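You operate a simulated robot arm through the tools that you are given. There is no shell and no other tool. Be economical: measure what you need, move in short steps, check, and stop when the job is done.

Carry out the task below with a simulated robot arm. There is one attempt and no reset: what you move stays moved.

TASK
Take the round housing from the middle shelf of the left shelving bay and leave it on the middle shelf of the right shelving bay. Then turn the small knob to 3. Then switch the fan switch off. Then put two of the label blocks from the top of the press bench on the low shelf of the press bench. Then press the cord reset button two times. Then switch the parts call switch on. Then take the bottle from the slat conveyor and leave it on the right bay of the top shelf. The order counts. Set down upright: label block, bottle.

The check looks at the end state, three seconds after you hand in, the way a careful person would. Anything else that was tipped, shoved, dropped, spilled or broken makes it a failure.

THE ROBOT
A 7-joint arm with a three-finger gripper on a trunk, on a base that drives. Base frame: it is fixed to the floor where the robot stands at the start and does not move with it; the origin is under the middle of the robot, x ahead of it, y to its left, z up. Units: m, rad, N and s.
With the tool pointing down near the work surface it reaches from about 0.12 to 0.88 m from the robot's upright axis, wherever it stands. Its first joint turns from -2.897 to 2.897 rad. Places, roughly: bottle (7x7x22 cm) [-4.2, 2.5, 0.9]; cord reset button [-4, 2.3, 0.5]; fan switch [0.3, 3.8, 1.5]; label block [-2.25, 2.75, 0.75]; low shelf of the press bench [-2.5, 2.4, 0.2]; middle shelf of the right shelving bay [0.5, -1.6, 0.9]; parts call switch [-4, 2.4, 0.7]; right bay of the top shelf (119x24 cm) [-4.78, 4.32, 1.28]; round housing (13x8x5 cm) [0.5, -0.1, 0.9]; small knob [0.5, 3.3, 0.9]. Payload 2.94 kg.
The tool frame sits at the grasp point between the pads (the TCP): z along the fingers, y along the line on which they close. The tips reach 0.03 m beyond it. The gripper opens to 0.132 m. The gripper's body begins 0.107 m behind the TCP.
Orientation is told as [roll, pitch, yaw] about the base's x, y, z axes, in that order, counted from this pose: with the fingers straight down and closing along the base's y, the tool's x points along the base's -x, its y along +y and its z along -z.

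THE INTERFACE
- The arm moves only by the tool send_rows. Its argument "moves" is a list of rows, each an object of numbers (a shift or turn left out is 0, a gripper value left out holds the last): "dx", "dy", "dz": the shift along the tool's x, y, z in m; "ax", "ay", "az": the turn, a rotation vector about the tool's x, y, z in rad; "fingers": the closure, from 0 (fully open) to 1 (shut). In form: [{"dx": .., "dy": .., "dz": .., "ax": .., "ay": .., "az": .., "fingers": ..}, ...]. A call has 1 to 20 rows; each row shifts and turns the commanded pose from where the row before left it, along the tool's axes as they then stand. Rows are played at 5 a second. More than 0.05 m and 0.15 rad between two rows, or a gripper value outside its range, and nothing of the call is played. A pose out of reach is approached as far as the arm can. The call stops where the force on the tool passes 40 N (or 10 N more than at its start, if that is more) or the arm is blocked; 0.2 s more then pass. The fingers move at their own pace and stop on an object; they squeeze with about 29 N. The grip force told is the motor's: it shows also when the fingers shut on nothing. Time passes only in rows, and 0.2 s behind the last, so rows that do not move let the fingers close. It gives the time, the measured TCP pose, the force on the tool (base axes), the opening and the grip force at its end, in the units of the frame above (readings bear some noise), with the torque about the TCP (base axes, N m) and any sound that the robot's microphone picked up.
- Cameras (640 x 400 px; columns grow to the right, rows downward): "scene" is now at [0.0265, 0.1134, 1.7505]; the picture's right is [-0.82, -0.57, 0.00], its down [-0.38, 0.55, -0.74] and it looks along [0.43, -0.61, -0.67] (base axes); focal length 275 px, centre (320, 200). "wrist" rides on the gripper at [0.072, 0.003, -0.144] in the tool frame; the picture's right is [-0.04, 1.00, 0.00], its down [-0.88, -0.04, -0.48] and it looks along [-0.48, -0.02, 0.88] (tool axes); focal length 256 px, centre (320, 200).
- camera(camera): a new picture of that camera. No time passes.
- lift_body(by): slides the trunk up (or, below 0, down) by that many m; the arm and the scene camera ride with it, the base frame stays. It gives what a move gives, with no picture.
- roll_base(legs): drives the robot by 1 to 6 legs, each [ahead, left, turn to the left] in m, m and rad, along the robot's own axes; the way and the turn of a leg run together, so that a leg with both is an arc; at most 1.5 m and 3.142 rad a leg. The arm and the cameras ride along, it lands a little off, and it stops where it bumps. It gives what a move gives.
- head_to(pan, tilt): turns the head with the scene camera to pan (to the left, within 2.496 rad either way) and tilt (down, from -0.506 to 1.204), counted from straight ahead of the robot. It gives what a move gives.
- pixel_to_xyz(camera, pixels): for up to 12 pixels [column, row] of the newest picture of that camera ("zoom" is the newest enlarged one), the place [x, y, z] in the base frame of the surface seen there, good to about 0.002 m, but the place of the scene camera against the robot may be out by one fixed shift of up to 0.018 m in any direction. No time passes.
- inspect(camera, box): a new picture of the part [left, top, right, bottom] of that camera's present view, enlarged. No time passes.
- sign_off(): hands the job in; it is judged then, once.

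Work in short steps. Measure before you move; look again where a grasp or a placing could have gone wrong, and mend it. You have 124 turns and 134 pictures in all, those below and enlarged ones among them. Open the gripper and draw the arm clear of the work before you hand the job in, unless the task says otherwise; then end with one line.

The tools are called after "Request:" as a command line: name --argument value ..., lists and objects as JSON in quotes. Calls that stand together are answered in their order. send_rows: Moves the arm, as the interface text tells. Its arguments: {"type":"object","properties":{"moves":{"type":"array","items":{"type":"object","properties":{"dx":{"type":"number"},"dy":{"type":"number"},"dz":{"type":"number"},"ax":{"type":"number"},"ay":{"type":"number"},"az":{"type":"number"},"fingers":{"type":"number"}}}}},"required":["moves"]} The other tools are called the same way: lift_body (by) slides the trunk up or down; roll_base (legs) drives the base; head_to (pan, tilt) turns the head that bears the scene camera; camera (camera) takes a picture; pixel_to_xyz (camera, pixels) gives the place of the surface under pixels of a picture; inspect (camera, box) takes an enlarged picture of a part of a camera's view; sign_off () hands the job in.

At the start:

```text
time_s: 0.0
tcp_pos: [0.1566, -0.472, 1.1852]
ee_rot: [0.0, 0.001, 0.0]
wrist_force: [0.6, 0.4, 0.0]
ft_torque: [-0.03, 0.0, -0.01]
gripper_width: 0.1321
grip_force: 0.1
trunk travel left (down, up): [-0.25, 0.29]
robot x, y, heading: [-0.0037, 0.0023, -0.0]
head pan, tilt: [-0.96, 0.735]
```

scene: 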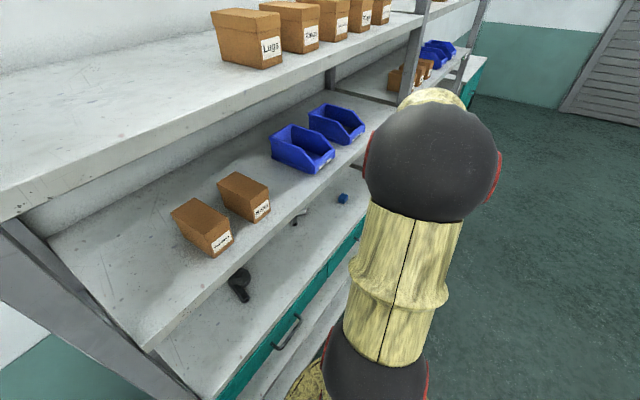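
wrist: 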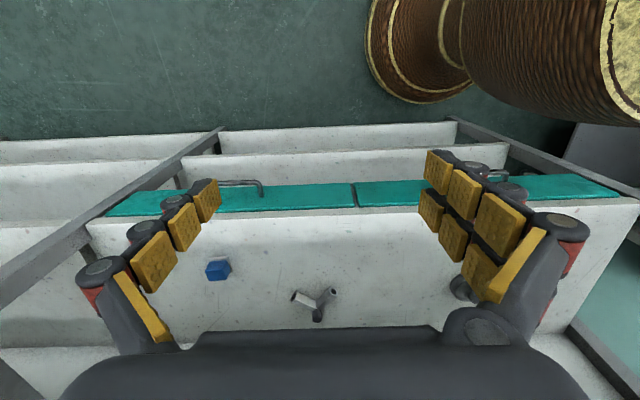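

The scene picture shows the shelf with bins; the housing is likely at the left end (dark object near pixel 240,283). I look towards it with the head.

Request:
pixel_to_xyz --camera "scene" --pixels '[[238, 285], [244, 272], [300, 215], [342, 198], [200, 340], [245, 195], [200, 225], [280, 60], [150, 345]]'

Request:
head_to --pan -0.3 --tilt 0.8

Request:
camera --camera "scene"

```text
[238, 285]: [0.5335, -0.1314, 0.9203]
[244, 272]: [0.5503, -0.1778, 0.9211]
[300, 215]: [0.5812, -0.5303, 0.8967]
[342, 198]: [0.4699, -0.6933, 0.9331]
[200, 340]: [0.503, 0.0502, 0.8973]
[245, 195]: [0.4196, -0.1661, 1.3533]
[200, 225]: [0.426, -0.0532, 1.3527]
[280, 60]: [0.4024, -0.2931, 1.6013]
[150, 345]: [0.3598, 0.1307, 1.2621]
```

```text
time_s: 1.0
tcp_pos: [0.1572, -0.4716, 1.1845]
ee_rot: [0.001, 0.001, 0.0]
wrist_force: [0.8, -0.4, 1.0]
ft_torque: [-0.01, -0.02, 0.02]
gripper_width: 0.1322
grip_force: 0.1
trunk travel left (down, up): [-0.25, 0.29]
robot x, y, heading: [-0.0031, 0.0023, -0.002]
head pan, tilt: [-0.3, 0.799]
```

```text
131 pictures are left
```

scene: 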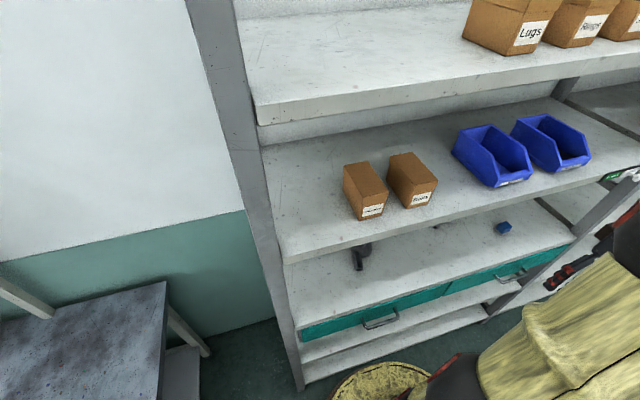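

Housing (359,257) is on the shelf at z≈0.897, under the board at z≈1.26. I lower the trunk for a better view under it.

Request:
lift_body --by -0.22

Request:
head_to --pan -0.3 --tilt 0.75

Request:
camera --camera "scene"

Request:
inspect --camera "scene" --box '[280, 160, 480, 285]'

```text
time_s: 3.4
tcp_pos: [0.1573, -0.472, 0.9663]
ee_rot: [0.0, 0.0, 0.001]
wrist_force: [0.2, -0.1, 0.4]
ft_torque: [0.02, 0.01, -0.01]
gripper_width: 0.1319
grip_force: 0.0
trunk travel left (down, up): [-0.03, 0.51]
robot x, y, heading: [0.0025, -0.0032, 0.001]
head pan, tilt: [-0.3, 0.799]
```

```text
time_s: 4.0
tcp_pos: [0.1582, -0.4711, 0.9667]
ee_rot: [0.001, 0.001, 0.0]
wrist_force: [0.1, 0.6, 0.4]
ft_torque: [0.0, -0.02, 0.0]
gripper_width: 0.132
grip_force: 0.0
trunk travel left (down, up): [-0.03, 0.51]
robot x, y, heading: [0.0005, -0.0016, 0.001]
head pan, tilt: [-0.3, 0.75]
```

```text
130 pictures are left
```

scene: 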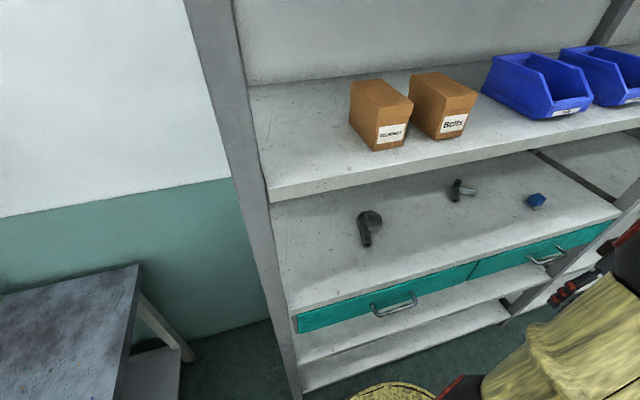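

```text
3.20 times, centred on (380, 222) of scene
```

zoom: 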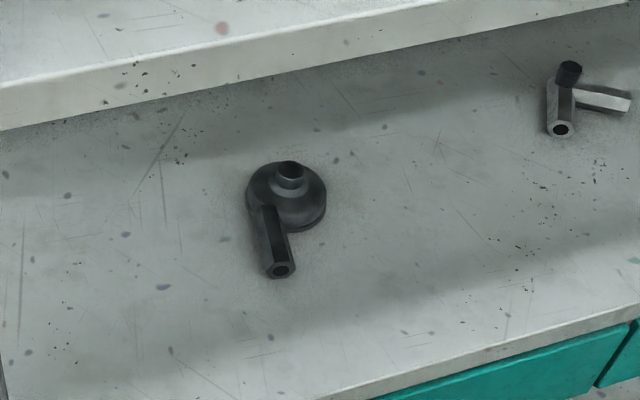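

The housing in the zoom: round body at (288,200), spout end (280,270). I measure body, spout and shelf edges.

Request:
pixel_to_xyz --camera "zoom" --pixels '[[288, 170], [260, 185], [318, 195], [288, 205], [305, 225], [270, 215], [280, 270], [265, 245], [250, 205], [560, 345], [350, 100], [330, 60]]'

Request:
pixel_to_xyz --camera "scene" --pixels '[[305, 308], [270, 195], [300, 193], [415, 277], [600, 215], [375, 320], [380, 345], [267, 230]]'

Request:
head_to --pan -1.25 --tilt 0.6

Request:
camera --camera "scene"

```text
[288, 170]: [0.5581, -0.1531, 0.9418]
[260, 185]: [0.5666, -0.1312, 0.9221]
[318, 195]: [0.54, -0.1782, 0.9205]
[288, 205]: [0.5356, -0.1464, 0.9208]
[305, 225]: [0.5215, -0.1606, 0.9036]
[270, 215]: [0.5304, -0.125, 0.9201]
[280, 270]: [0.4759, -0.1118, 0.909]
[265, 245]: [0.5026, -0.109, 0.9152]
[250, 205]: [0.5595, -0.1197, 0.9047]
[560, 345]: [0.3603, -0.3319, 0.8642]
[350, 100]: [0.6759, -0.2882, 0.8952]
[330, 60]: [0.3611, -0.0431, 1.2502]
```

```text
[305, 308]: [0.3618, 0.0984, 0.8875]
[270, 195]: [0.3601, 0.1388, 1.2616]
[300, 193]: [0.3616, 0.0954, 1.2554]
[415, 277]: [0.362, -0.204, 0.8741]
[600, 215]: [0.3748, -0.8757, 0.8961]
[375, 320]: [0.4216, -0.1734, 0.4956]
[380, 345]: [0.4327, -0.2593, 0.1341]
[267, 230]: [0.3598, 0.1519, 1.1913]
```

```text
time_s: 5.2
tcp_pos: [0.1577, -0.4724, 0.9653]
ee_rot: [0.0, 0.0, 0.0]
wrist_force: [-0.9, -0.4, -0.4]
ft_torque: [-0.01, 0.0, 0.0]
gripper_width: 0.1317
grip_force: 0.1
trunk travel left (down, up): [-0.03, 0.51]
robot x, y, heading: [0.0022, 0.0002, -0.002]
head pan, tilt: [-1.25, 0.6]
```

```text
128 pictures are left
```

scene: 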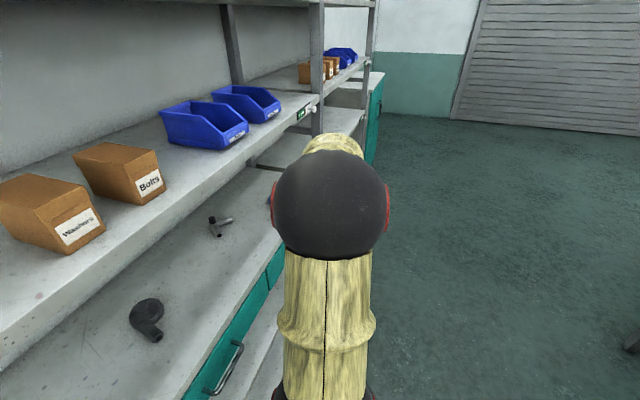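

The way is: pitch the tool 45° forward at the present place, then slide into the gap under the board at z≈1.0 in front of the housing. First the pitching.

Request:
send_rows --moves '[{"ay": -0.131}, {"ay": -0.131}, {"ay": -0.131}, {"ay": -0.131}, {"ay": -0.131}, {"ay": -0.13}, {}]'

Request:
camera --camera "wrist"

Request:
camera --camera "scene"

```text
time_s: 6.8
tcp_pos: [0.1573, -0.4732, 0.9655]
ee_rot: [-0.001, -0.787, -0.001]
wrist_force: [-0.4, -0.3, 0.4]
ft_torque: [0.0, 0.0, -0.03]
gripper_width: 0.1323
grip_force: 0.1
trunk travel left (down, up): [-0.03, 0.51]
robot x, y, heading: [0.0003, 0.0023, -0.001]
head pan, tilt: [-1.25, 0.6]
```

```text
127 pictures are left
```

wrist: 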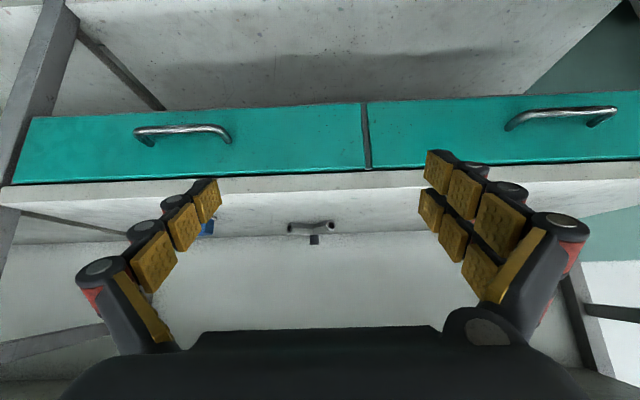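

```text
126 pictures are left
```

scene: 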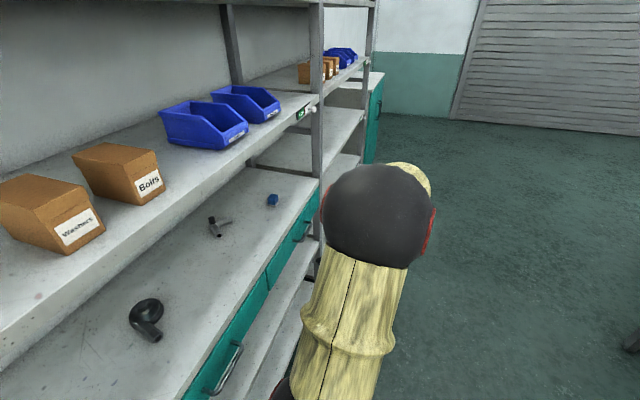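

The tool is pitched and clear. I now slide diagonally toward (0.40, -0.15, 1.0).

Request:
send_rows --moves '[{"dx": -0.0217, "dy": 0.0358, "dz": 0.0163}, {"dx": -0.0217, "dy": 0.0358, "dz": 0.0163}, {"dx": -0.0217, "dy": 0.0358, "dz": 0.0163}, {"dx": -0.0217, "dy": 0.0358, "dz": 0.0163}, {"dx": -0.0217, "dy": 0.0358, "dz": 0.0163}, {"dx": -0.0217, "dy": 0.0358, "dz": 0.0163}, {"dx": -0.0217, "dy": 0.0358, "dz": 0.0163}, {"dx": -0.0217, "dy": 0.0358, "dz": 0.0163}, {"dx": -0.0217, "dy": 0.0358, "dz": 0.0163}, {}]'

Request:
camera --camera "wrist"

Request:
head_to --pan -0.3 --tilt 0.75

Request:
camera --camera "scene"

```text
time_s: 8.5
tcp_pos: [0.3369, -0.2296, 0.927]
ee_rot: [0.207, -0.68, -0.179]
wrist_force: [-0.2, -0.1, -0.6]
ft_torque: [-0.01, 0.01, -0.02]
gripper_width: 0.1318
grip_force: 0.1
trunk travel left (down, up): [-0.03, 0.51]
robot x, y, heading: [0.0036, -0.0038, 0.005]
head pan, tilt: [-1.25, 0.6]
stopped in row 8: the arm was blocked; the commanded pose is now the measured one
```

```text
125 pictures are left
```

wrist: 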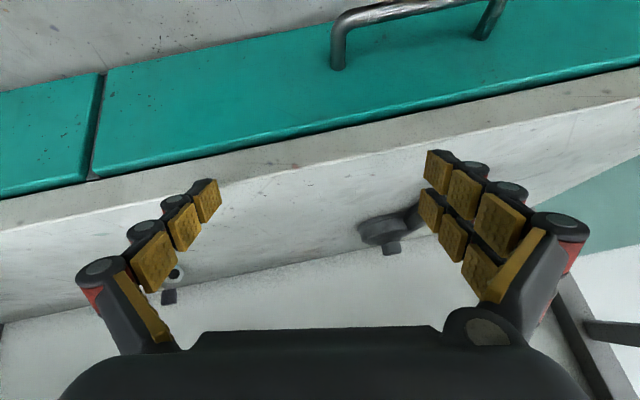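

```text
time_s: 9.7
tcp_pos: [0.3374, -0.2312, 0.927]
ee_rot: [0.207, -0.681, -0.181]
wrist_force: [-0.1, 0.1, -0.1]
ft_torque: [0.0, 0.01, 0.03]
gripper_width: 0.132
grip_force: 0.3
trunk travel left (down, up): [-0.03, 0.51]
robot x, y, heading: [-0.0031, 0.0014, 0.003]
head pan, tilt: [-0.3, 0.75]
```

```text
124 pictures are left
```

scene: 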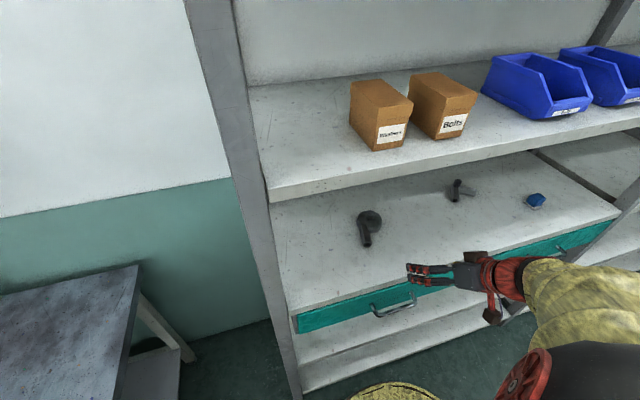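

The arm got blocked near the body (orientation [0.207,-0.68,-0.18]): too close. I back the base 0.27 m off, then restore the orientation.

Request:
roll_base --legs '[[-0.27, 0, 0]]'

Request:
send_rows --moves '[{"ax": 0.047, "ay": -0.053, "az": -0.07}, {"ax": 0.047, "ay": -0.053, "az": -0.07}, {}]'

```text
time_s: 11.6
tcp_pos: [0.0681, -0.2306, 0.9258]
ee_rot: [0.205, -0.681, -0.181]
wrist_force: [-0.3, -0.3, -0.1]
ft_torque: [-0.05, 0.01, 0.01]
gripper_width: 0.1317
grip_force: 0.0
trunk travel left (down, up): [-0.03, 0.51]
robot x, y, heading: [-0.2716, -0.0014, -0.001]
head pan, tilt: [-0.3, 0.75]
```

```text
time_s: 12.4
tcp_pos: [0.0661, -0.2239, 0.8786]
ee_rot: [0.164, -0.725, -0.121]
wrist_force: [0.2, 0.2, 0.4]
ft_torque: [0.0, 0.02, 0.0]
gripper_width: 0.1322
grip_force: 0.0
trunk travel left (down, up): [-0.03, 0.51]
robot x, y, heading: [-0.2693, -0.0001, -0.001]
head pan, tilt: [-0.3, 0.75]
stopped in row 3: the arm was blocked; the commanded pose is now the measured one
```

The arm is still against a limit (folded). I extend it outward and up at this orientation.

Request:
send_rows --moves '[{"dx": -0.042, "dz": 0.012}, {"dx": -0.042, "dz": 0.012}, {"dx": -0.042, "dz": 0.012}, {"dx": -0.042, "dz": 0.012}, {"dx": -0.042, "dz": 0.012}, {}]'

```text
time_s: 13.8
tcp_pos: [0.2638, -0.2371, 0.9782]
ee_rot: [0.156, -0.731, -0.115]
wrist_force: [0.3, -1.5, -1.0]
ft_torque: [0.01, 0.0, 0.02]
gripper_width: 0.132
grip_force: 0.0
trunk travel left (down, up): [-0.03, 0.51]
robot x, y, heading: [-0.2692, 0.0011, -0.003]
head pan, tilt: [-0.3, 0.75]
```

The arm moves freely again. I fix the orientation and go to the front of the housing.

Request:
send_rows --moves '[{"ax": 0.079, "ay": -0.054, "az": -0.086}, {}, {"dx": -0.028, "dy": 0.022, "dz": 0.02}, {"dx": -0.028, "dy": 0.022, "dz": 0.02}, {"dx": -0.028, "dy": 0.022, "dz": 0.02}, {"dx": -0.028, "dy": 0.022, "dz": 0.02}, {}]'

Request:
camera --camera "wrist"

Request:
camera --camera "scene"

```text
time_s: 15.4
tcp_pos: [0.3988, -0.1508, 0.9991]
ee_rot: [-0.001, -0.791, -0.005]
wrist_force: [0.7, -0.5, -0.3]
ft_torque: [-0.01, 0.02, -0.05]
gripper_width: 0.1319
grip_force: 0.0
trunk travel left (down, up): [-0.03, 0.51]
robot x, y, heading: [-0.2677, -0.0028, 0.001]
head pan, tilt: [-0.3, 0.75]
```

```text
123 pictures are left
```

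wrist: 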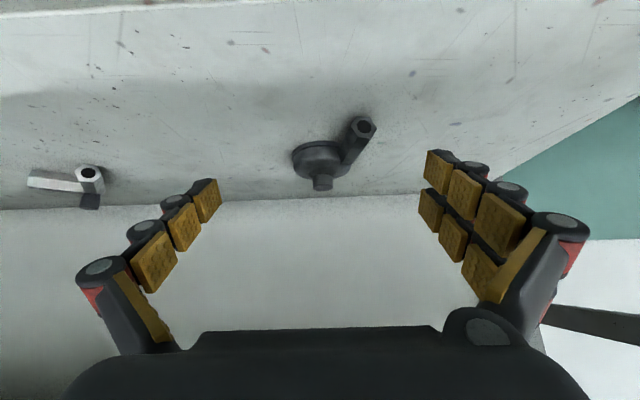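

```text
122 pictures are left
```

scene: 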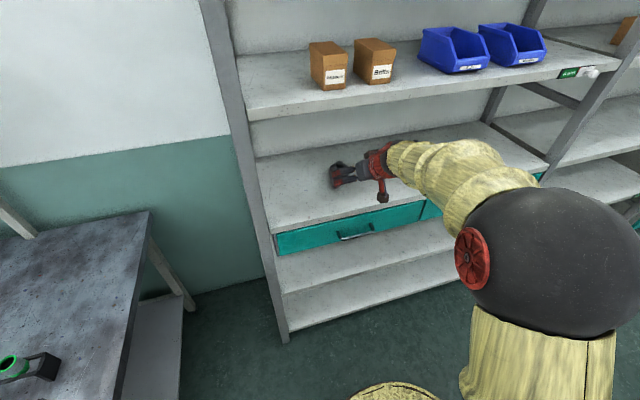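

The wrist view shows the housing at (320,158) with spout end (364,128). I measure it with the wrist camera.

Request:
pixel_to_xyz --camera "wrist" --pixels '[[296, 158], [318, 148], [318, 172], [363, 126], [352, 135], [375, 133], [320, 186], [340, 150], [250, 130], [372, 142]]'

Request:
inspect --camera "wrist" --box '[260, 100, 420, 200]'

```text
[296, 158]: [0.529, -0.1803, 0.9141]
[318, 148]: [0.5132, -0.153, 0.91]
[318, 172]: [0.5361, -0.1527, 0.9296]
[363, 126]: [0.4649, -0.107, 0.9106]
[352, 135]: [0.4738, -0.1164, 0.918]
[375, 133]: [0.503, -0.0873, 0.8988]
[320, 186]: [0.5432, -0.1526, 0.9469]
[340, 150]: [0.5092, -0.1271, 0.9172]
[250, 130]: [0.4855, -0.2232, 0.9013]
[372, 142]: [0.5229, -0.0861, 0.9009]
```

```text
4.00 times, centred on (340, 150) of wrist
```

zoom: 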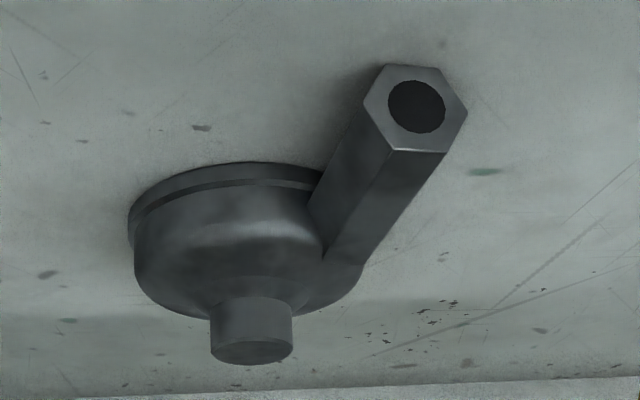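

Shelf is at z≈0.9005 and the body centre ≈(0.5505,-0.1525), spout pointing about 17° left. I yaw the tool by -0.29 and go to a pre-grasp 8 cm back along the tool axis.

Request:
send_rows --moves '[{"ax": 0.1025, "az": 0.1025}, {"ax": 0.1025, "az": 0.1025}, {}, {"dx": -0.0158, "dy": 0.0139, "dz": 0.0206}, {"dx": -0.0158, "dy": 0.0139, "dz": 0.0206}, {"dx": -0.0158, "dy": 0.0139, "dz": 0.0206}, {}]'

Request:
camera --camera "wrist"

```text
time_s: 17.0
tcp_pos: [0.4851, -0.1306, 0.9897]
ee_rot: [0.002, -0.791, -0.293]
wrist_force: [-0.1, 0.2, 0.1]
ft_torque: [0.0, 0.06, -0.01]
gripper_width: 0.1318
grip_force: 0.1
trunk travel left (down, up): [-0.03, 0.51]
robot x, y, heading: [-0.2713, -0.0029, 0.001]
head pan, tilt: [-0.3, 0.75]
```

```text
120 pictures are left
```

wrist: 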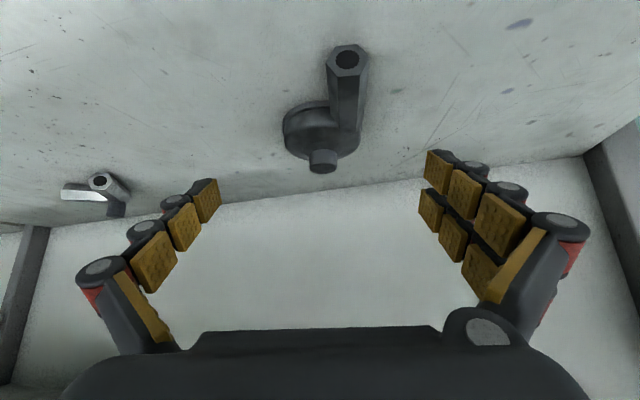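

The housing is centred between the fingers and the spout lies along the tool. I advance 0.08 m along the tool axis and close.

Request:
send_rows --moves '[{"dz": 0.03}, {"dz": 0.03}, {"dz": 0.02}, {}]'

Request:
camera --camera "wrist"

```text
time_s: 18.0
tcp_pos: [0.5397, -0.1484, 0.9357]
ee_rot: [0.002, -0.79, -0.293]
wrist_force: [0.5, 0.1, -0.5]
ft_torque: [-0.02, 0.0, 0.01]
gripper_width: 0.1318
grip_force: 0.2
trunk travel left (down, up): [-0.03, 0.51]
robot x, y, heading: [-0.2658, 0.0009, 0.001]
head pan, tilt: [-0.3, 0.75]
```

```text
119 pictures are left
```

wrist: 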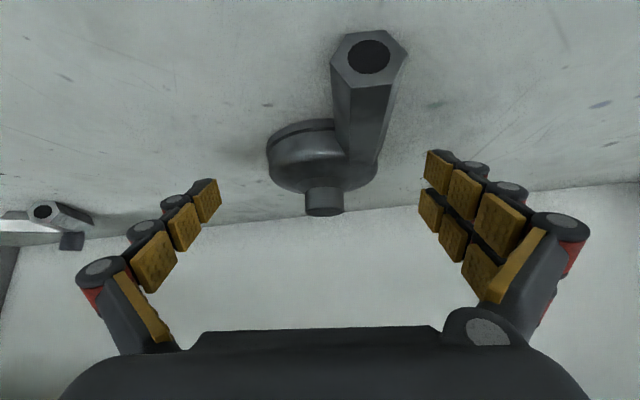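

I re-measure the body against the tips before closing.

Request:
pixel_to_xyz --camera "wrist" --pixels '[[272, 160], [300, 180], [375, 170], [322, 205], [300, 130], [290, 200], [205, 190], [435, 165], [310, 150]]'

```text
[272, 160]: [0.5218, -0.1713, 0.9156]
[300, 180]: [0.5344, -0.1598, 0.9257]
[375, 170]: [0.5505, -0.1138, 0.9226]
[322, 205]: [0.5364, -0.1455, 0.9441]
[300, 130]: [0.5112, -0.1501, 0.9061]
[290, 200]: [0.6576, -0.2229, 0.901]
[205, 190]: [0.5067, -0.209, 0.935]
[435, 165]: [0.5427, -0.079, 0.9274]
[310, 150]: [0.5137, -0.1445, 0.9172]
```

Body centre is about (0.547,-0.15), close to the grip line. I advance a further 4 mm and close.

Request:
send_rows --moves '[{"dz": 0.005}, {"fingers": 1}, {}, {}, {}, {}, {}]'

Request:
camera --camera "wrist"

```text
time_s: 19.6
tcp_pos: [0.5434, -0.1477, 0.9342]
ee_rot: [0.002, -0.795, -0.293]
wrist_force: [3.2, 5.8, 12.3]
ft_torque: [0.67, -0.23, -0.01]
gripper_width: 0.0769
grip_force: 28.9
trunk travel left (down, up): [-0.03, 0.51]
robot x, y, heading: [-0.2674, -0.0004, 0.0]
head pan, tilt: [-0.3, 0.75]
```

```text
118 pictures are left
```

wrist: 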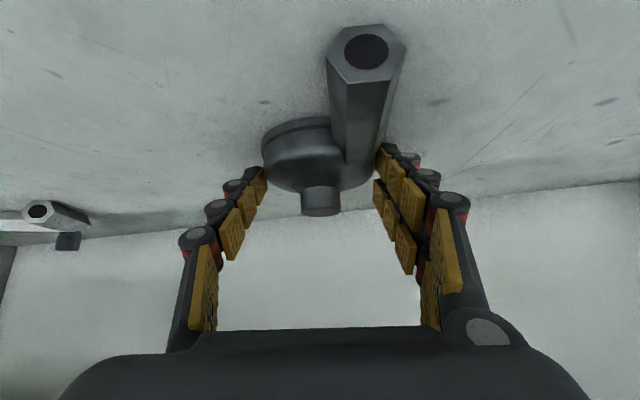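

Gripped at 0.077 m. I lift 5 cm and check that it stays.

Request:
send_rows --moves '[{"dx": -0.0177, "dz": -0.0177}, {"dx": -0.0177, "dz": -0.0177}, {}]'

Request:
camera --camera "wrist"

Request:
head_to --pan -0.75 --tilt 0.55

Request:
camera --camera "scene"

```text
time_s: 20.4
tcp_pos: [0.5421, -0.1483, 0.9822]
ee_rot: [-0.001, -0.79, -0.294]
wrist_force: [0.0, 0.3, -3.2]
ft_torque: [-0.03, 0.0, -0.02]
gripper_width: 0.0766
grip_force: 29.1
trunk travel left (down, up): [-0.03, 0.51]
robot x, y, heading: [-0.2689, -0.0015, -0.005]
head pan, tilt: [-0.3, 0.75]
```

```text
117 pictures are left
```

wrist: 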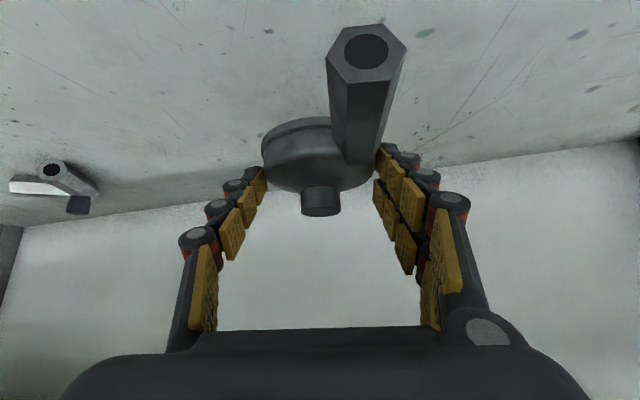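

```text
time_s: 21.3
tcp_pos: [0.5425, -0.1491, 0.9816]
ee_rot: [0.002, -0.79, -0.292]
wrist_force: [-0.7, 0.0, -3.7]
ft_torque: [-0.01, -0.05, 0.02]
gripper_width: 0.0766
grip_force: 29.3
trunk travel left (down, up): [-0.03, 0.51]
robot x, y, heading: [-0.263, 0.0022, -0.003]
head pan, tilt: [-0.75, 0.55]
```

```text
116 pictures are left
```

scene: 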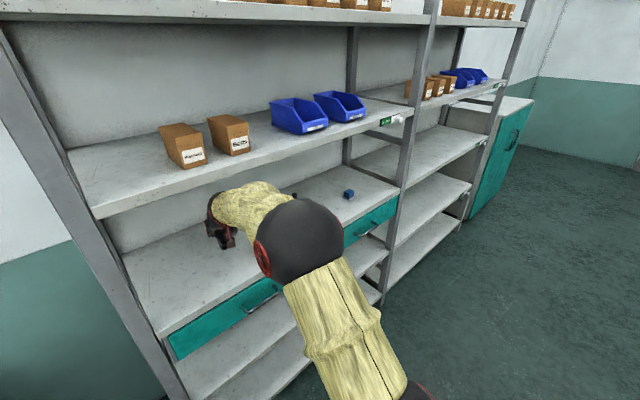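

Held securely. The right bay's middle shelf (430,155) appears empty; I measure it and the posts.

Request:
pixel_to_xyz --camera "scene" --pixels '[[430, 155], [410, 180], [470, 142], [480, 150], [400, 230], [485, 165], [440, 85], [455, 100], [370, 185]]'

Request:
head_to --pan -2.3 --tilt 0.6

Request:
camera --camera "scene"

Request:
head_to --pan 2.2 --tilt 0.4

Request:
camera --camera "scene"

```text
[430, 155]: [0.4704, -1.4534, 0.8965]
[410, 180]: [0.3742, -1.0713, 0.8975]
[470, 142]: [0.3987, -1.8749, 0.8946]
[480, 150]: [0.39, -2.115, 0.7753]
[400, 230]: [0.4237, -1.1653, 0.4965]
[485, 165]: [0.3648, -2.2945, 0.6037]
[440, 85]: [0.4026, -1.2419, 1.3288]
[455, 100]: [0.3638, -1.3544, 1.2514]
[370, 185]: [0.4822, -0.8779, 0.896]
```

```text
time_s: 22.9
tcp_pos: [0.544, -0.1491, 0.9827]
ee_rot: [0.0, -0.79, -0.293]
wrist_force: [0.0, 0.3, -3.4]
ft_torque: [-0.02, 0.01, 0.01]
gripper_width: 0.0765
grip_force: 29.2
trunk travel left (down, up): [-0.03, 0.51]
robot x, y, heading: [-0.2682, -0.001, -0.006]
head pan, tilt: [-2.3, 0.6]
```

```text
115 pictures are left
```

scene: 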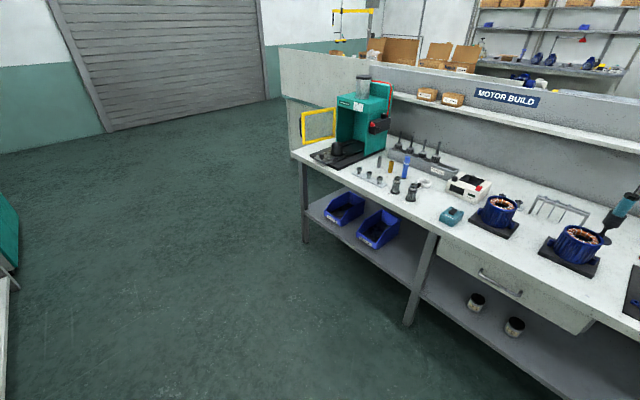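

```text
time_s: 26.5
tcp_pos: [0.5425, -0.1478, 0.9808]
ee_rot: [0.001, -0.79, -0.294]
wrist_force: [0.4, -0.3, -3.2]
ft_torque: [0.0, 0.03, -0.02]
gripper_width: 0.0763
grip_force: 28.9
trunk travel left (down, up): [-0.03, 0.51]
robot x, y, heading: [-0.2664, -0.0006, -0.004]
head pan, tilt: [2.201, 0.4]
```

```text
114 pictures are left
```

scene: 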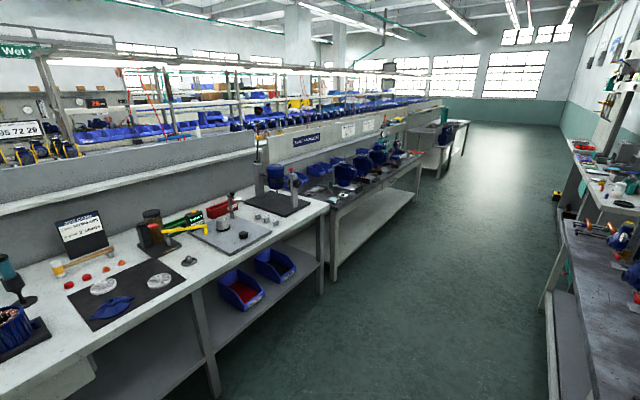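

I measure the bench edge behind to know how far I can back up, and features along the aisle.

Request:
pixel_to_xyz --camera "scene" --pixels '[[205, 300], [310, 225], [400, 175], [340, 260], [545, 300], [570, 260], [460, 130], [440, 150], [558, 195], [590, 150]]'

Request:
inspect --camera "scene" --box '[480, 0, 640, 200]'

Request:
roll_base --legs '[[-0.33, 0, 0]]'

```text
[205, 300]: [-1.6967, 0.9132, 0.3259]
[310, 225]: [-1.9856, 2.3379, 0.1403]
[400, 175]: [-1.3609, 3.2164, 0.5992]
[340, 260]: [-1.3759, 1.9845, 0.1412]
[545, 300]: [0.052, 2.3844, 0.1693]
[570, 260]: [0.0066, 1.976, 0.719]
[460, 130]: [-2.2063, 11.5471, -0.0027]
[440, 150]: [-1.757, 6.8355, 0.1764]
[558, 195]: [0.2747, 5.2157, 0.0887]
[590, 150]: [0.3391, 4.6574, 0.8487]
```

```text
2.00 times, centred on (560, 100) of scene
```

zoom: 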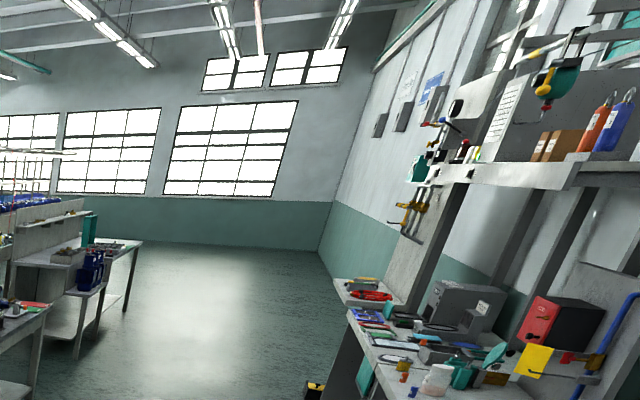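

```text
time_s: 28.7
tcp_pos: [0.2116, -0.1491, 0.9823]
ee_rot: [0.002, -0.791, -0.295]
wrist_force: [-0.1, -0.2, -3.9]
ft_torque: [-0.02, 0.01, -0.01]
gripper_width: 0.0766
grip_force: 29.1
trunk travel left (down, up): [-0.03, 0.51]
robot x, y, heading: [-0.6009, 0.0019, -0.003]
head pan, tilt: [2.201, 0.4]
```

The bench edge is at x≈-1.36, so there is room. I strafe right 1.42 m, then look at the right bay.

Request:
roll_base --legs '[[0, -1.42, 0]]'

Request:
head_to --pan -0.3 --tilt 0.6

Request:
camera --camera "scene"

Request:
camera --camera "wrist"

```text
time_s: 35.7
tcp_pos: [0.2094, -1.558, 0.9831]
ee_rot: [0.004, -0.791, -0.29]
wrist_force: [0.5, -0.5, -3.5]
ft_torque: [-0.02, 0.01, 0.0]
gripper_width: 0.0767
grip_force: 28.9
trunk travel left (down, up): [-0.03, 0.51]
robot x, y, heading: [-0.6018, -1.4093, 0.001]
head pan, tilt: [2.201, 0.4]
```

```text
time_s: 38.0
tcp_pos: [0.2098, -1.5563, 0.9826]
ee_rot: [0.003, -0.79, -0.291]
wrist_force: [0.3, 0.2, -2.2]
ft_torque: [-0.02, 0.02, -0.01]
gripper_width: 0.0767
grip_force: 29.1
trunk travel left (down, up): [-0.03, 0.51]
robot x, y, heading: [-0.6003, -1.4111, -0.005]
head pan, tilt: [-0.3, 0.6]
```

```text
112 pictures are left
```

scene: 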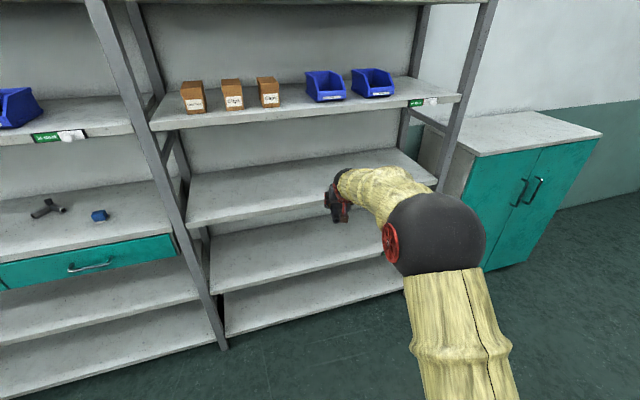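

```text
111 pictures are left
```

wrist: 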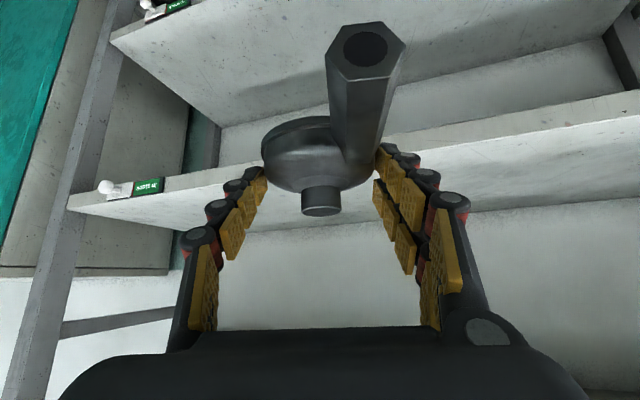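

The right bay's middle shelf ahead is empty and the same height. I drive ahead 0.31 m and look.

Request:
roll_base --legs '[[0.31, 0, 0]]'

Request:
camera --camera "wrist"

Request:
pixel_to_xyz --camera "wrist" --pixels '[[200, 60], [250, 20], [500, 60], [200, 120], [560, 120]]'

```text
time_s: 40.1
tcp_pos: [0.5204, -1.5583, 0.9824]
ee_rot: [0.002, -0.79, -0.292]
wrist_force: [0.0, -0.5, -3.6]
ft_torque: [-0.04, -0.03, -0.02]
gripper_width: 0.0768
grip_force: 29.0
trunk travel left (down, up): [-0.03, 0.51]
robot x, y, heading: [-0.2915, -1.4105, -0.0]
head pan, tilt: [-0.3, 0.6]
```

```text
110 pictures are left
```

wrist: 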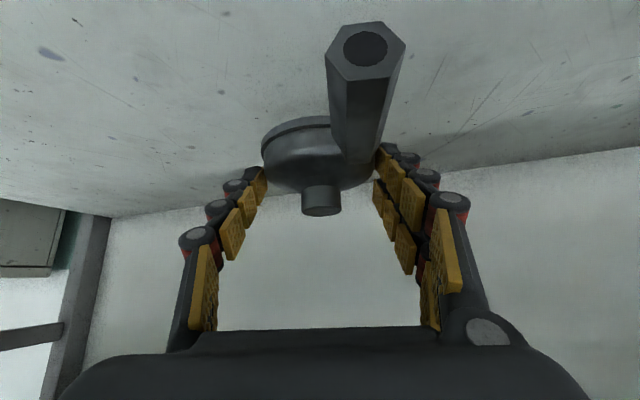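

```text
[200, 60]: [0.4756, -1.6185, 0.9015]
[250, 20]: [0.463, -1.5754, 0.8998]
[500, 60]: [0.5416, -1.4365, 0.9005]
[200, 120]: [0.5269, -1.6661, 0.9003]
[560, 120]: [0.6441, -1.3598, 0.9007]
```

Shelf here is z≈0.9005 as well. I lower by 0.047 m to the picked height.

Request:
send_rows --moves '[{"dx": 0.0141, "dz": 0.0141}, {"dx": 0.0141, "dz": 0.0141}, {"dx": 0.005, "dz": 0.005}, {}]'

Request:
camera --camera "wrist"

```text
time_s: 41.1
tcp_pos: [0.5203, -1.5565, 0.9355]
ee_rot: [0.001, -0.791, -0.292]
wrist_force: [0.1, -0.5, -1.1]
ft_torque: [0.04, -0.05, 0.0]
gripper_width: 0.0765
grip_force: 28.6
trunk travel left (down, up): [-0.03, 0.51]
robot x, y, heading: [-0.2874, -1.4085, -0.001]
head pan, tilt: [-0.3, 0.6]
```

```text
109 pictures are left
```

wrist: 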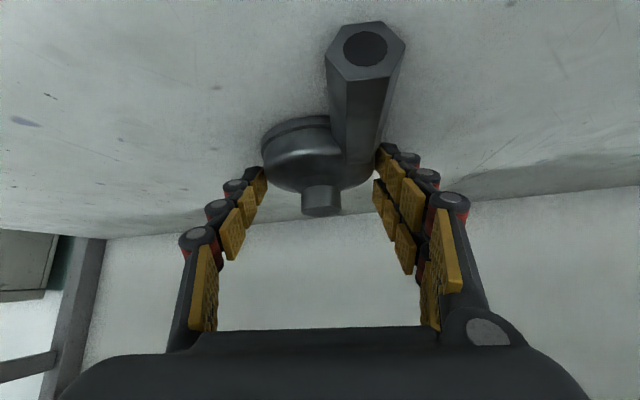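

The wrist force fell from -3.4 to -1.1 N: it is touching. I lower one more millimetre, then open slowly.

Request:
send_rows --moves '[{"dx": 0.001, "dz": 0.001}, {"fingers": 0.35}, {}, {"fingers": 0}, {}, {}, {}]'

Request:
camera --camera "wrist"

```text
time_s: 42.7
tcp_pos: [0.5206, -1.5578, 0.933]
ee_rot: [0.0, -0.79, -0.292]
wrist_force: [-0.1, 0.4, 0.4]
ft_torque: [0.0, 0.0, 0.02]
gripper_width: 0.132
grip_force: 0.1
trunk travel left (down, up): [-0.03, 0.51]
robot x, y, heading: [-0.2948, -1.4073, 0.003]
head pan, tilt: [-0.3, 0.6]
```

```text
108 pictures are left
```

wrist: 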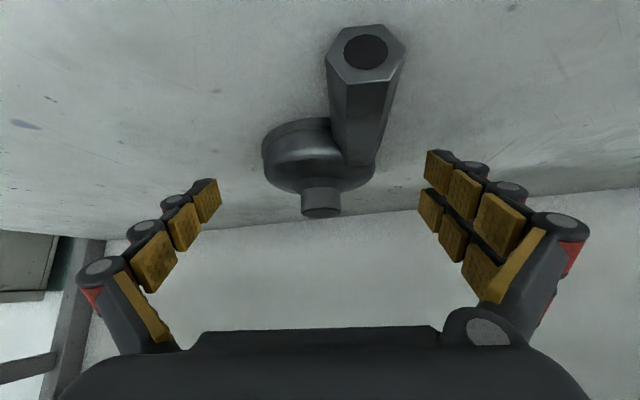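

The housing stands released. I withdraw along the tool axis and back the base off.

Request:
send_rows --moves '[{"dz": -0.03}, {"dz": -0.04}, {"dz": -0.04}, {}]'

Request:
roll_base --legs '[[-0.35, 0, 0]]'

Request:
camera --camera "scene"

```text
time_s: 43.7
tcp_pos: [0.4452, -1.5353, 1.0121]
ee_rot: [0.001, -0.789, -0.293]
wrist_force: [-0.1, 0.9, 1.0]
ft_torque: [0.02, 0.03, 0.02]
gripper_width: 0.1318
grip_force: 0.0
trunk travel left (down, up): [-0.03, 0.51]
robot x, y, heading: [-0.2862, -1.4141, -0.005]
head pan, tilt: [-0.3, 0.6]
```

```text
time_s: 46.0
tcp_pos: [0.0883, -1.5361, 1.0116]
ee_rot: [0.001, -0.792, -0.292]
wrist_force: [0.7, 0.5, 1.3]
ft_torque: [-0.03, -0.02, 0.03]
gripper_width: 0.132
grip_force: 0.0
trunk travel left (down, up): [-0.03, 0.51]
robot x, y, heading: [-0.6458, -1.4113, -0.005]
head pan, tilt: [-0.3, 0.6]
```

```text
107 pictures are left
```

scene: 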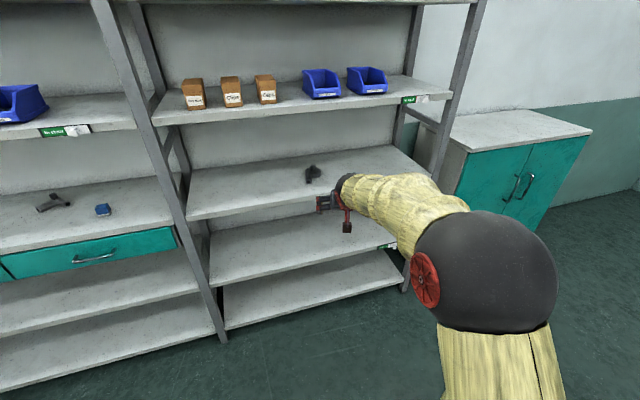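

The housing rests on the right bay's middle shelf (312,173). I pull the arm in, then strafe left along the aisle in stages.

Request:
send_rows --moves '[{"dx": 0.0113, "dz": -0.04}, {"dx": 0.0113, "dz": -0.04}, {"dx": 0.0113, "dz": -0.04}, {"dx": 0.0113, "dz": -0.04}, {"dx": 0.0113, "dz": -0.04}, {}]'

Request:
roll_base --legs '[[-0.03, 1.45, 0], [0, 1.45, 0]]'

Request:
head_to --pan 0.9 --tilt 0.3

Request:
camera --camera "scene"

```text
time_s: 47.4
tcp_pos: [-0.086, -1.4824, 1.1116]
ee_rot: [0.002, -0.79, -0.293]
wrist_force: [-0.1, -0.7, 0.5]
ft_torque: [0.0, 0.01, 0.01]
gripper_width: 0.132
grip_force: 0.0
trunk travel left (down, up): [-0.03, 0.51]
robot x, y, heading: [-0.647, -1.4114, -0.001]
head pan, tilt: [-0.3, 0.6]
```

```text
time_s: 61.3
tcp_pos: [-0.1174, 1.4107, 1.1127]
ee_rot: [0.002, -0.79, -0.285]
wrist_force: [0.2, -0.3, 0.0]
ft_torque: [0.03, 0.0, 0.01]
gripper_width: 0.132
grip_force: 0.0
trunk travel left (down, up): [-0.03, 0.51]
robot x, y, heading: [-0.6788, 1.4766, 0.005]
head pan, tilt: [-0.3, 0.6]
```

```text
time_s: 62.7
tcp_pos: [-0.1173, 1.4102, 1.113]
ee_rot: [0.003, -0.792, -0.285]
wrist_force: [-0.1, 0.3, 0.0]
ft_torque: [-0.01, -0.02, 0.01]
gripper_width: 0.132
grip_force: 0.0
trunk travel left (down, up): [-0.03, 0.51]
robot x, y, heading: [-0.6766, 1.4812, 0.008]
head pan, tilt: [0.901, 0.3]
```

```text
106 pictures are left
```

scene: 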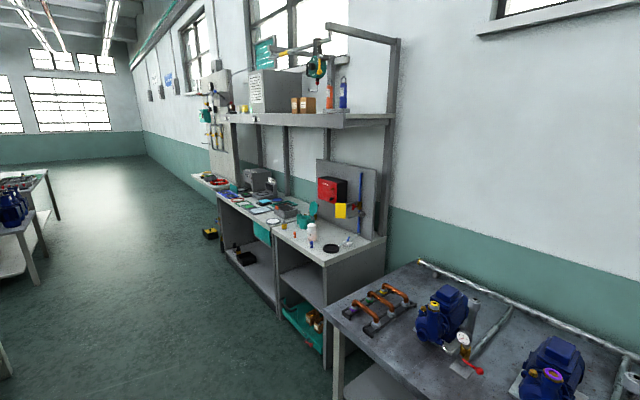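

The workbench with knob and fan ahead-left. I move another 1.6 m left and look at it.

Request:
roll_base --legs '[[0, 0.85, 0], [0, 0.85, 0]]'

Request:
head_to --pan 0.25 --tilt 0.35

Request:
camera --camera "scene"

```text
time_s: 71.3
tcp_pos: [-0.1255, 3.1019, 1.1119]
ee_rot: [0.002, -0.791, -0.291]
wrist_force: [-0.1, 0.2, -0.2]
ft_torque: [0.0, 0.01, -0.03]
gripper_width: 0.132
grip_force: 0.1
trunk travel left (down, up): [-0.03, 0.51]
robot x, y, heading: [-0.6833, 3.1732, -0.0]
head pan, tilt: [0.901, 0.3]
```

```text
time_s: 72.3
tcp_pos: [-0.1245, 3.1026, 1.1119]
ee_rot: [0.003, -0.791, -0.292]
wrist_force: [-0.1, -0.4, 0.4]
ft_torque: [-0.01, 0.03, -0.02]
gripper_width: 0.1318
grip_force: 0.1
trunk travel left (down, up): [-0.03, 0.51]
robot x, y, heading: [-0.6893, 3.177, 0.004]
head pan, tilt: [0.25, 0.351]
```

```text
105 pictures are left
```

scene: 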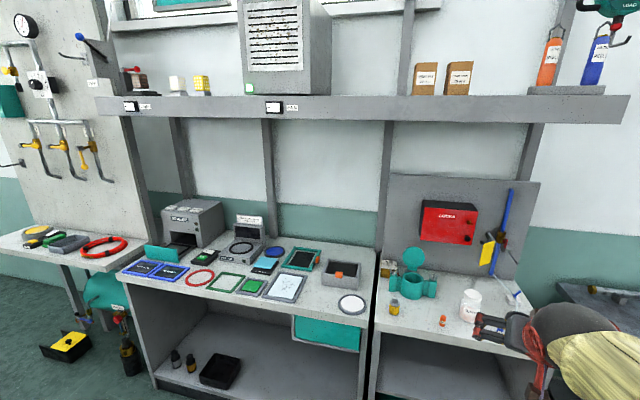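

Candidates: switches on the shelf edge (274,107), (131,106); the knob perhaps on the red box (447,220). I zoom.

Request:
inspect --camera "scene" --box '[370, 180, 530, 280]'

Request:
pixel_to_xyz --camera "zoom" --pixels '[[300, 160], [400, 180], [390, 200], [330, 200], [120, 300]]'

Request:
inspect --camera "scene" --box '[100, 80, 320, 130]'

Request:
pixel_to_xyz --camera "scene" --pixels '[[274, 107], [290, 107], [131, 106], [148, 106], [350, 125], [450, 110], [440, 240], [400, 340], [440, 355]]'

```text
4.00 times, centred on (450, 230) of scene
```

zoom: 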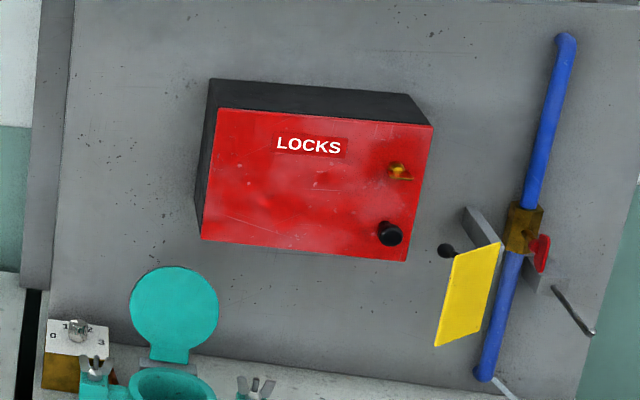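

```text
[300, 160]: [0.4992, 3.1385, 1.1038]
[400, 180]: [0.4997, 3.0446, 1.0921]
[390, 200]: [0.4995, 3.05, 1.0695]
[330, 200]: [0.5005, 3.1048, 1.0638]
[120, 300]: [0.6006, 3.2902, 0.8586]
```

```text
2.91 times, centred on (210, 105) of scene
```

zoom: 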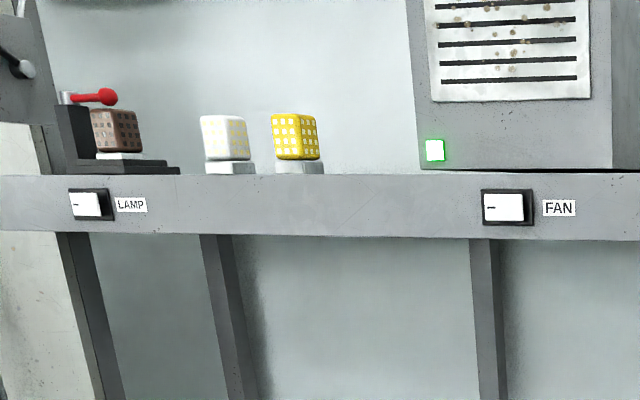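

```text
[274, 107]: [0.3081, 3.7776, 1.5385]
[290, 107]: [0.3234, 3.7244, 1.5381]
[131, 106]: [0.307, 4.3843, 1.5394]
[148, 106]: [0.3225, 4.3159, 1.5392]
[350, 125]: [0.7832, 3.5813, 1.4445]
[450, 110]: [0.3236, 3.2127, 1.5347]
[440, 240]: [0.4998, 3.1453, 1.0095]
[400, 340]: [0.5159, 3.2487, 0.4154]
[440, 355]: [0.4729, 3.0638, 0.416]
```

The small knob is on the small box near scene (389,265), with a scale 0–3. I zoom on it.

Request:
inspect --camera "scene" --box '[372, 250, 412, 285]'

Request:
pixel_to_xyz --camera "zoom" --pixels '[[200, 120], [300, 150], [150, 160], [300, 200], [320, 270], [200, 280], [380, 230]]'

```text
11.43 times, centred on (392, 268) of scene
```

zoom: 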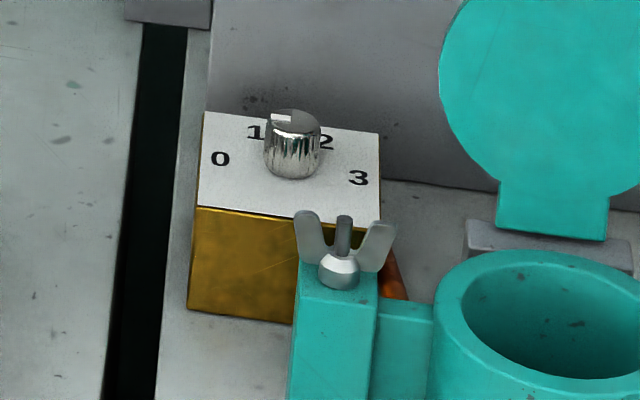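

```text
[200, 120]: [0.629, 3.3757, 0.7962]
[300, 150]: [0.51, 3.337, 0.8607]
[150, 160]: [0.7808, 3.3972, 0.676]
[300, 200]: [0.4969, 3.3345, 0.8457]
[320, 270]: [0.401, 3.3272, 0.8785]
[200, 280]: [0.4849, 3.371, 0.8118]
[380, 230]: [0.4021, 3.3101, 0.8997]
```

The knob stands on a brass box, axis vertical at ≈(0.51,3.337), top ≈0.875. I measure bench edge, lid, and neighbours.

Request:
pixel_to_xyz --camera "zoom" --pixels '[[540, 80], [540, 10], [455, 80], [600, 150], [390, 280], [345, 220], [295, 112], [270, 170], [318, 150], [355, 145], [380, 140], [460, 30]]'

Request:
pixel_to_xyz --camera "scene" --pixels '[[420, 334], [380, 325], [330, 305], [468, 305], [470, 290], [442, 321], [393, 305], [414, 255], [520, 300]]'

Request:
inspect --camera "scene" --box '[370, 235, 450, 335]'

```text
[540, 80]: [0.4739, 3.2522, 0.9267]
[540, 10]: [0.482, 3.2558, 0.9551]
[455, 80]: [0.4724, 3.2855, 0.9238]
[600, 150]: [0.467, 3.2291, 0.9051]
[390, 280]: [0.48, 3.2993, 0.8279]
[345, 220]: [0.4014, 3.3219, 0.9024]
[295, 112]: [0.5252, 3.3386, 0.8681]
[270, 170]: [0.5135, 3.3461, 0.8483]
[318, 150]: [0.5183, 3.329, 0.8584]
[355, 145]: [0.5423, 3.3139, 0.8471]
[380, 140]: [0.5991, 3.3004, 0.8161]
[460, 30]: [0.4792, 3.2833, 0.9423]
```

```text
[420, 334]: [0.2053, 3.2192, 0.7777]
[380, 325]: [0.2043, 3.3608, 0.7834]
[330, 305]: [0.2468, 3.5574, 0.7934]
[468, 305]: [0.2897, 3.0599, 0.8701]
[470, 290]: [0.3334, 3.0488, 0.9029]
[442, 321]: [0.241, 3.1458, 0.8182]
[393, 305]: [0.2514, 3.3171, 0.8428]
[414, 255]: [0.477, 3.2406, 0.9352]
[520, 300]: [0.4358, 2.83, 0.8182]
```

```text
4.00 times, centred on (410, 285) of scene
```

zoom: 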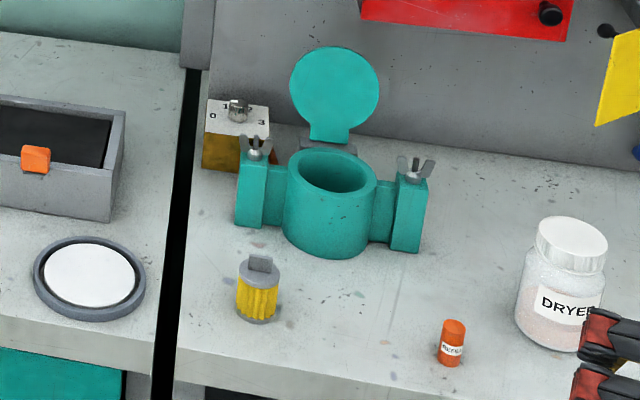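

Bench edge x≈0.205; lid top z≈0.96 beside. I turn the tool straight down, zero the yaw, and then drive ahead 0.48 m.

Request:
send_rows --moves '[{"ay": 0.1318}, {"ay": 0.1318}, {"ay": 0.1318}, {"ay": 0.1318}, {"ay": 0.1318}, {"ay": 0.1318}, {"az": -0.146}, {"az": -0.146}, {"dz": -0.03}, {}]'

Request:
roll_base --legs '[[0.48, 0, 0]]'

Request:
camera --camera "wrist"

Request:
camera --camera "scene"

```text
time_s: 74.5
tcp_pos: [-0.124, 3.1023, 1.1417]
ee_rot: [-0.001, -0.001, 0.002]
wrist_force: [-0.9, -0.8, 0.3]
ft_torque: [-0.01, -0.03, -0.01]
gripper_width: 0.1316
grip_force: 0.1
trunk travel left (down, up): [-0.03, 0.51]
robot x, y, heading: [-0.6856, 3.1727, 0.002]
head pan, tilt: [0.25, 0.351]
```

```text
time_s: 77.4
tcp_pos: [0.3582, 3.1004, 1.1405]
ee_rot: [0.0, 0.001, -0.001]
wrist_force: [0.9, 0.1, -0.1]
ft_torque: [0.02, 0.02, -0.02]
gripper_width: 0.1319
grip_force: 0.1
trunk travel left (down, up): [-0.03, 0.51]
robot x, y, heading: [-0.2036, 3.1739, -0.003]
head pan, tilt: [0.25, 0.351]
```

```text
100 pictures are left
```

wrist: 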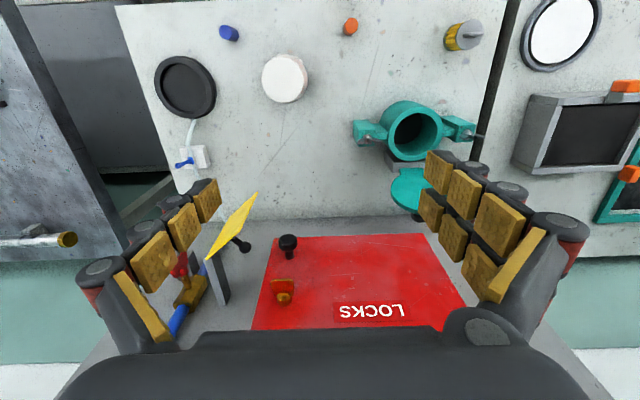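

```text
99 pictures are left
```

scene: 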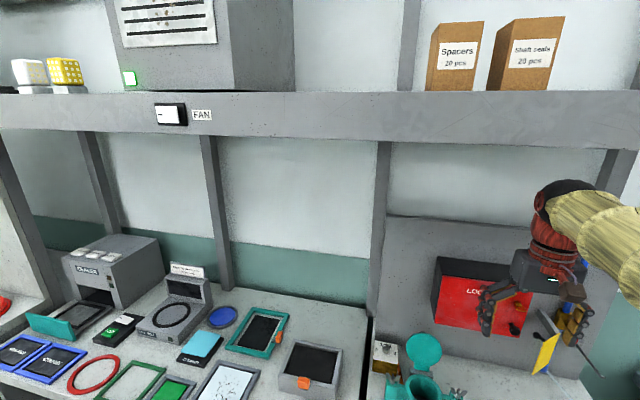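

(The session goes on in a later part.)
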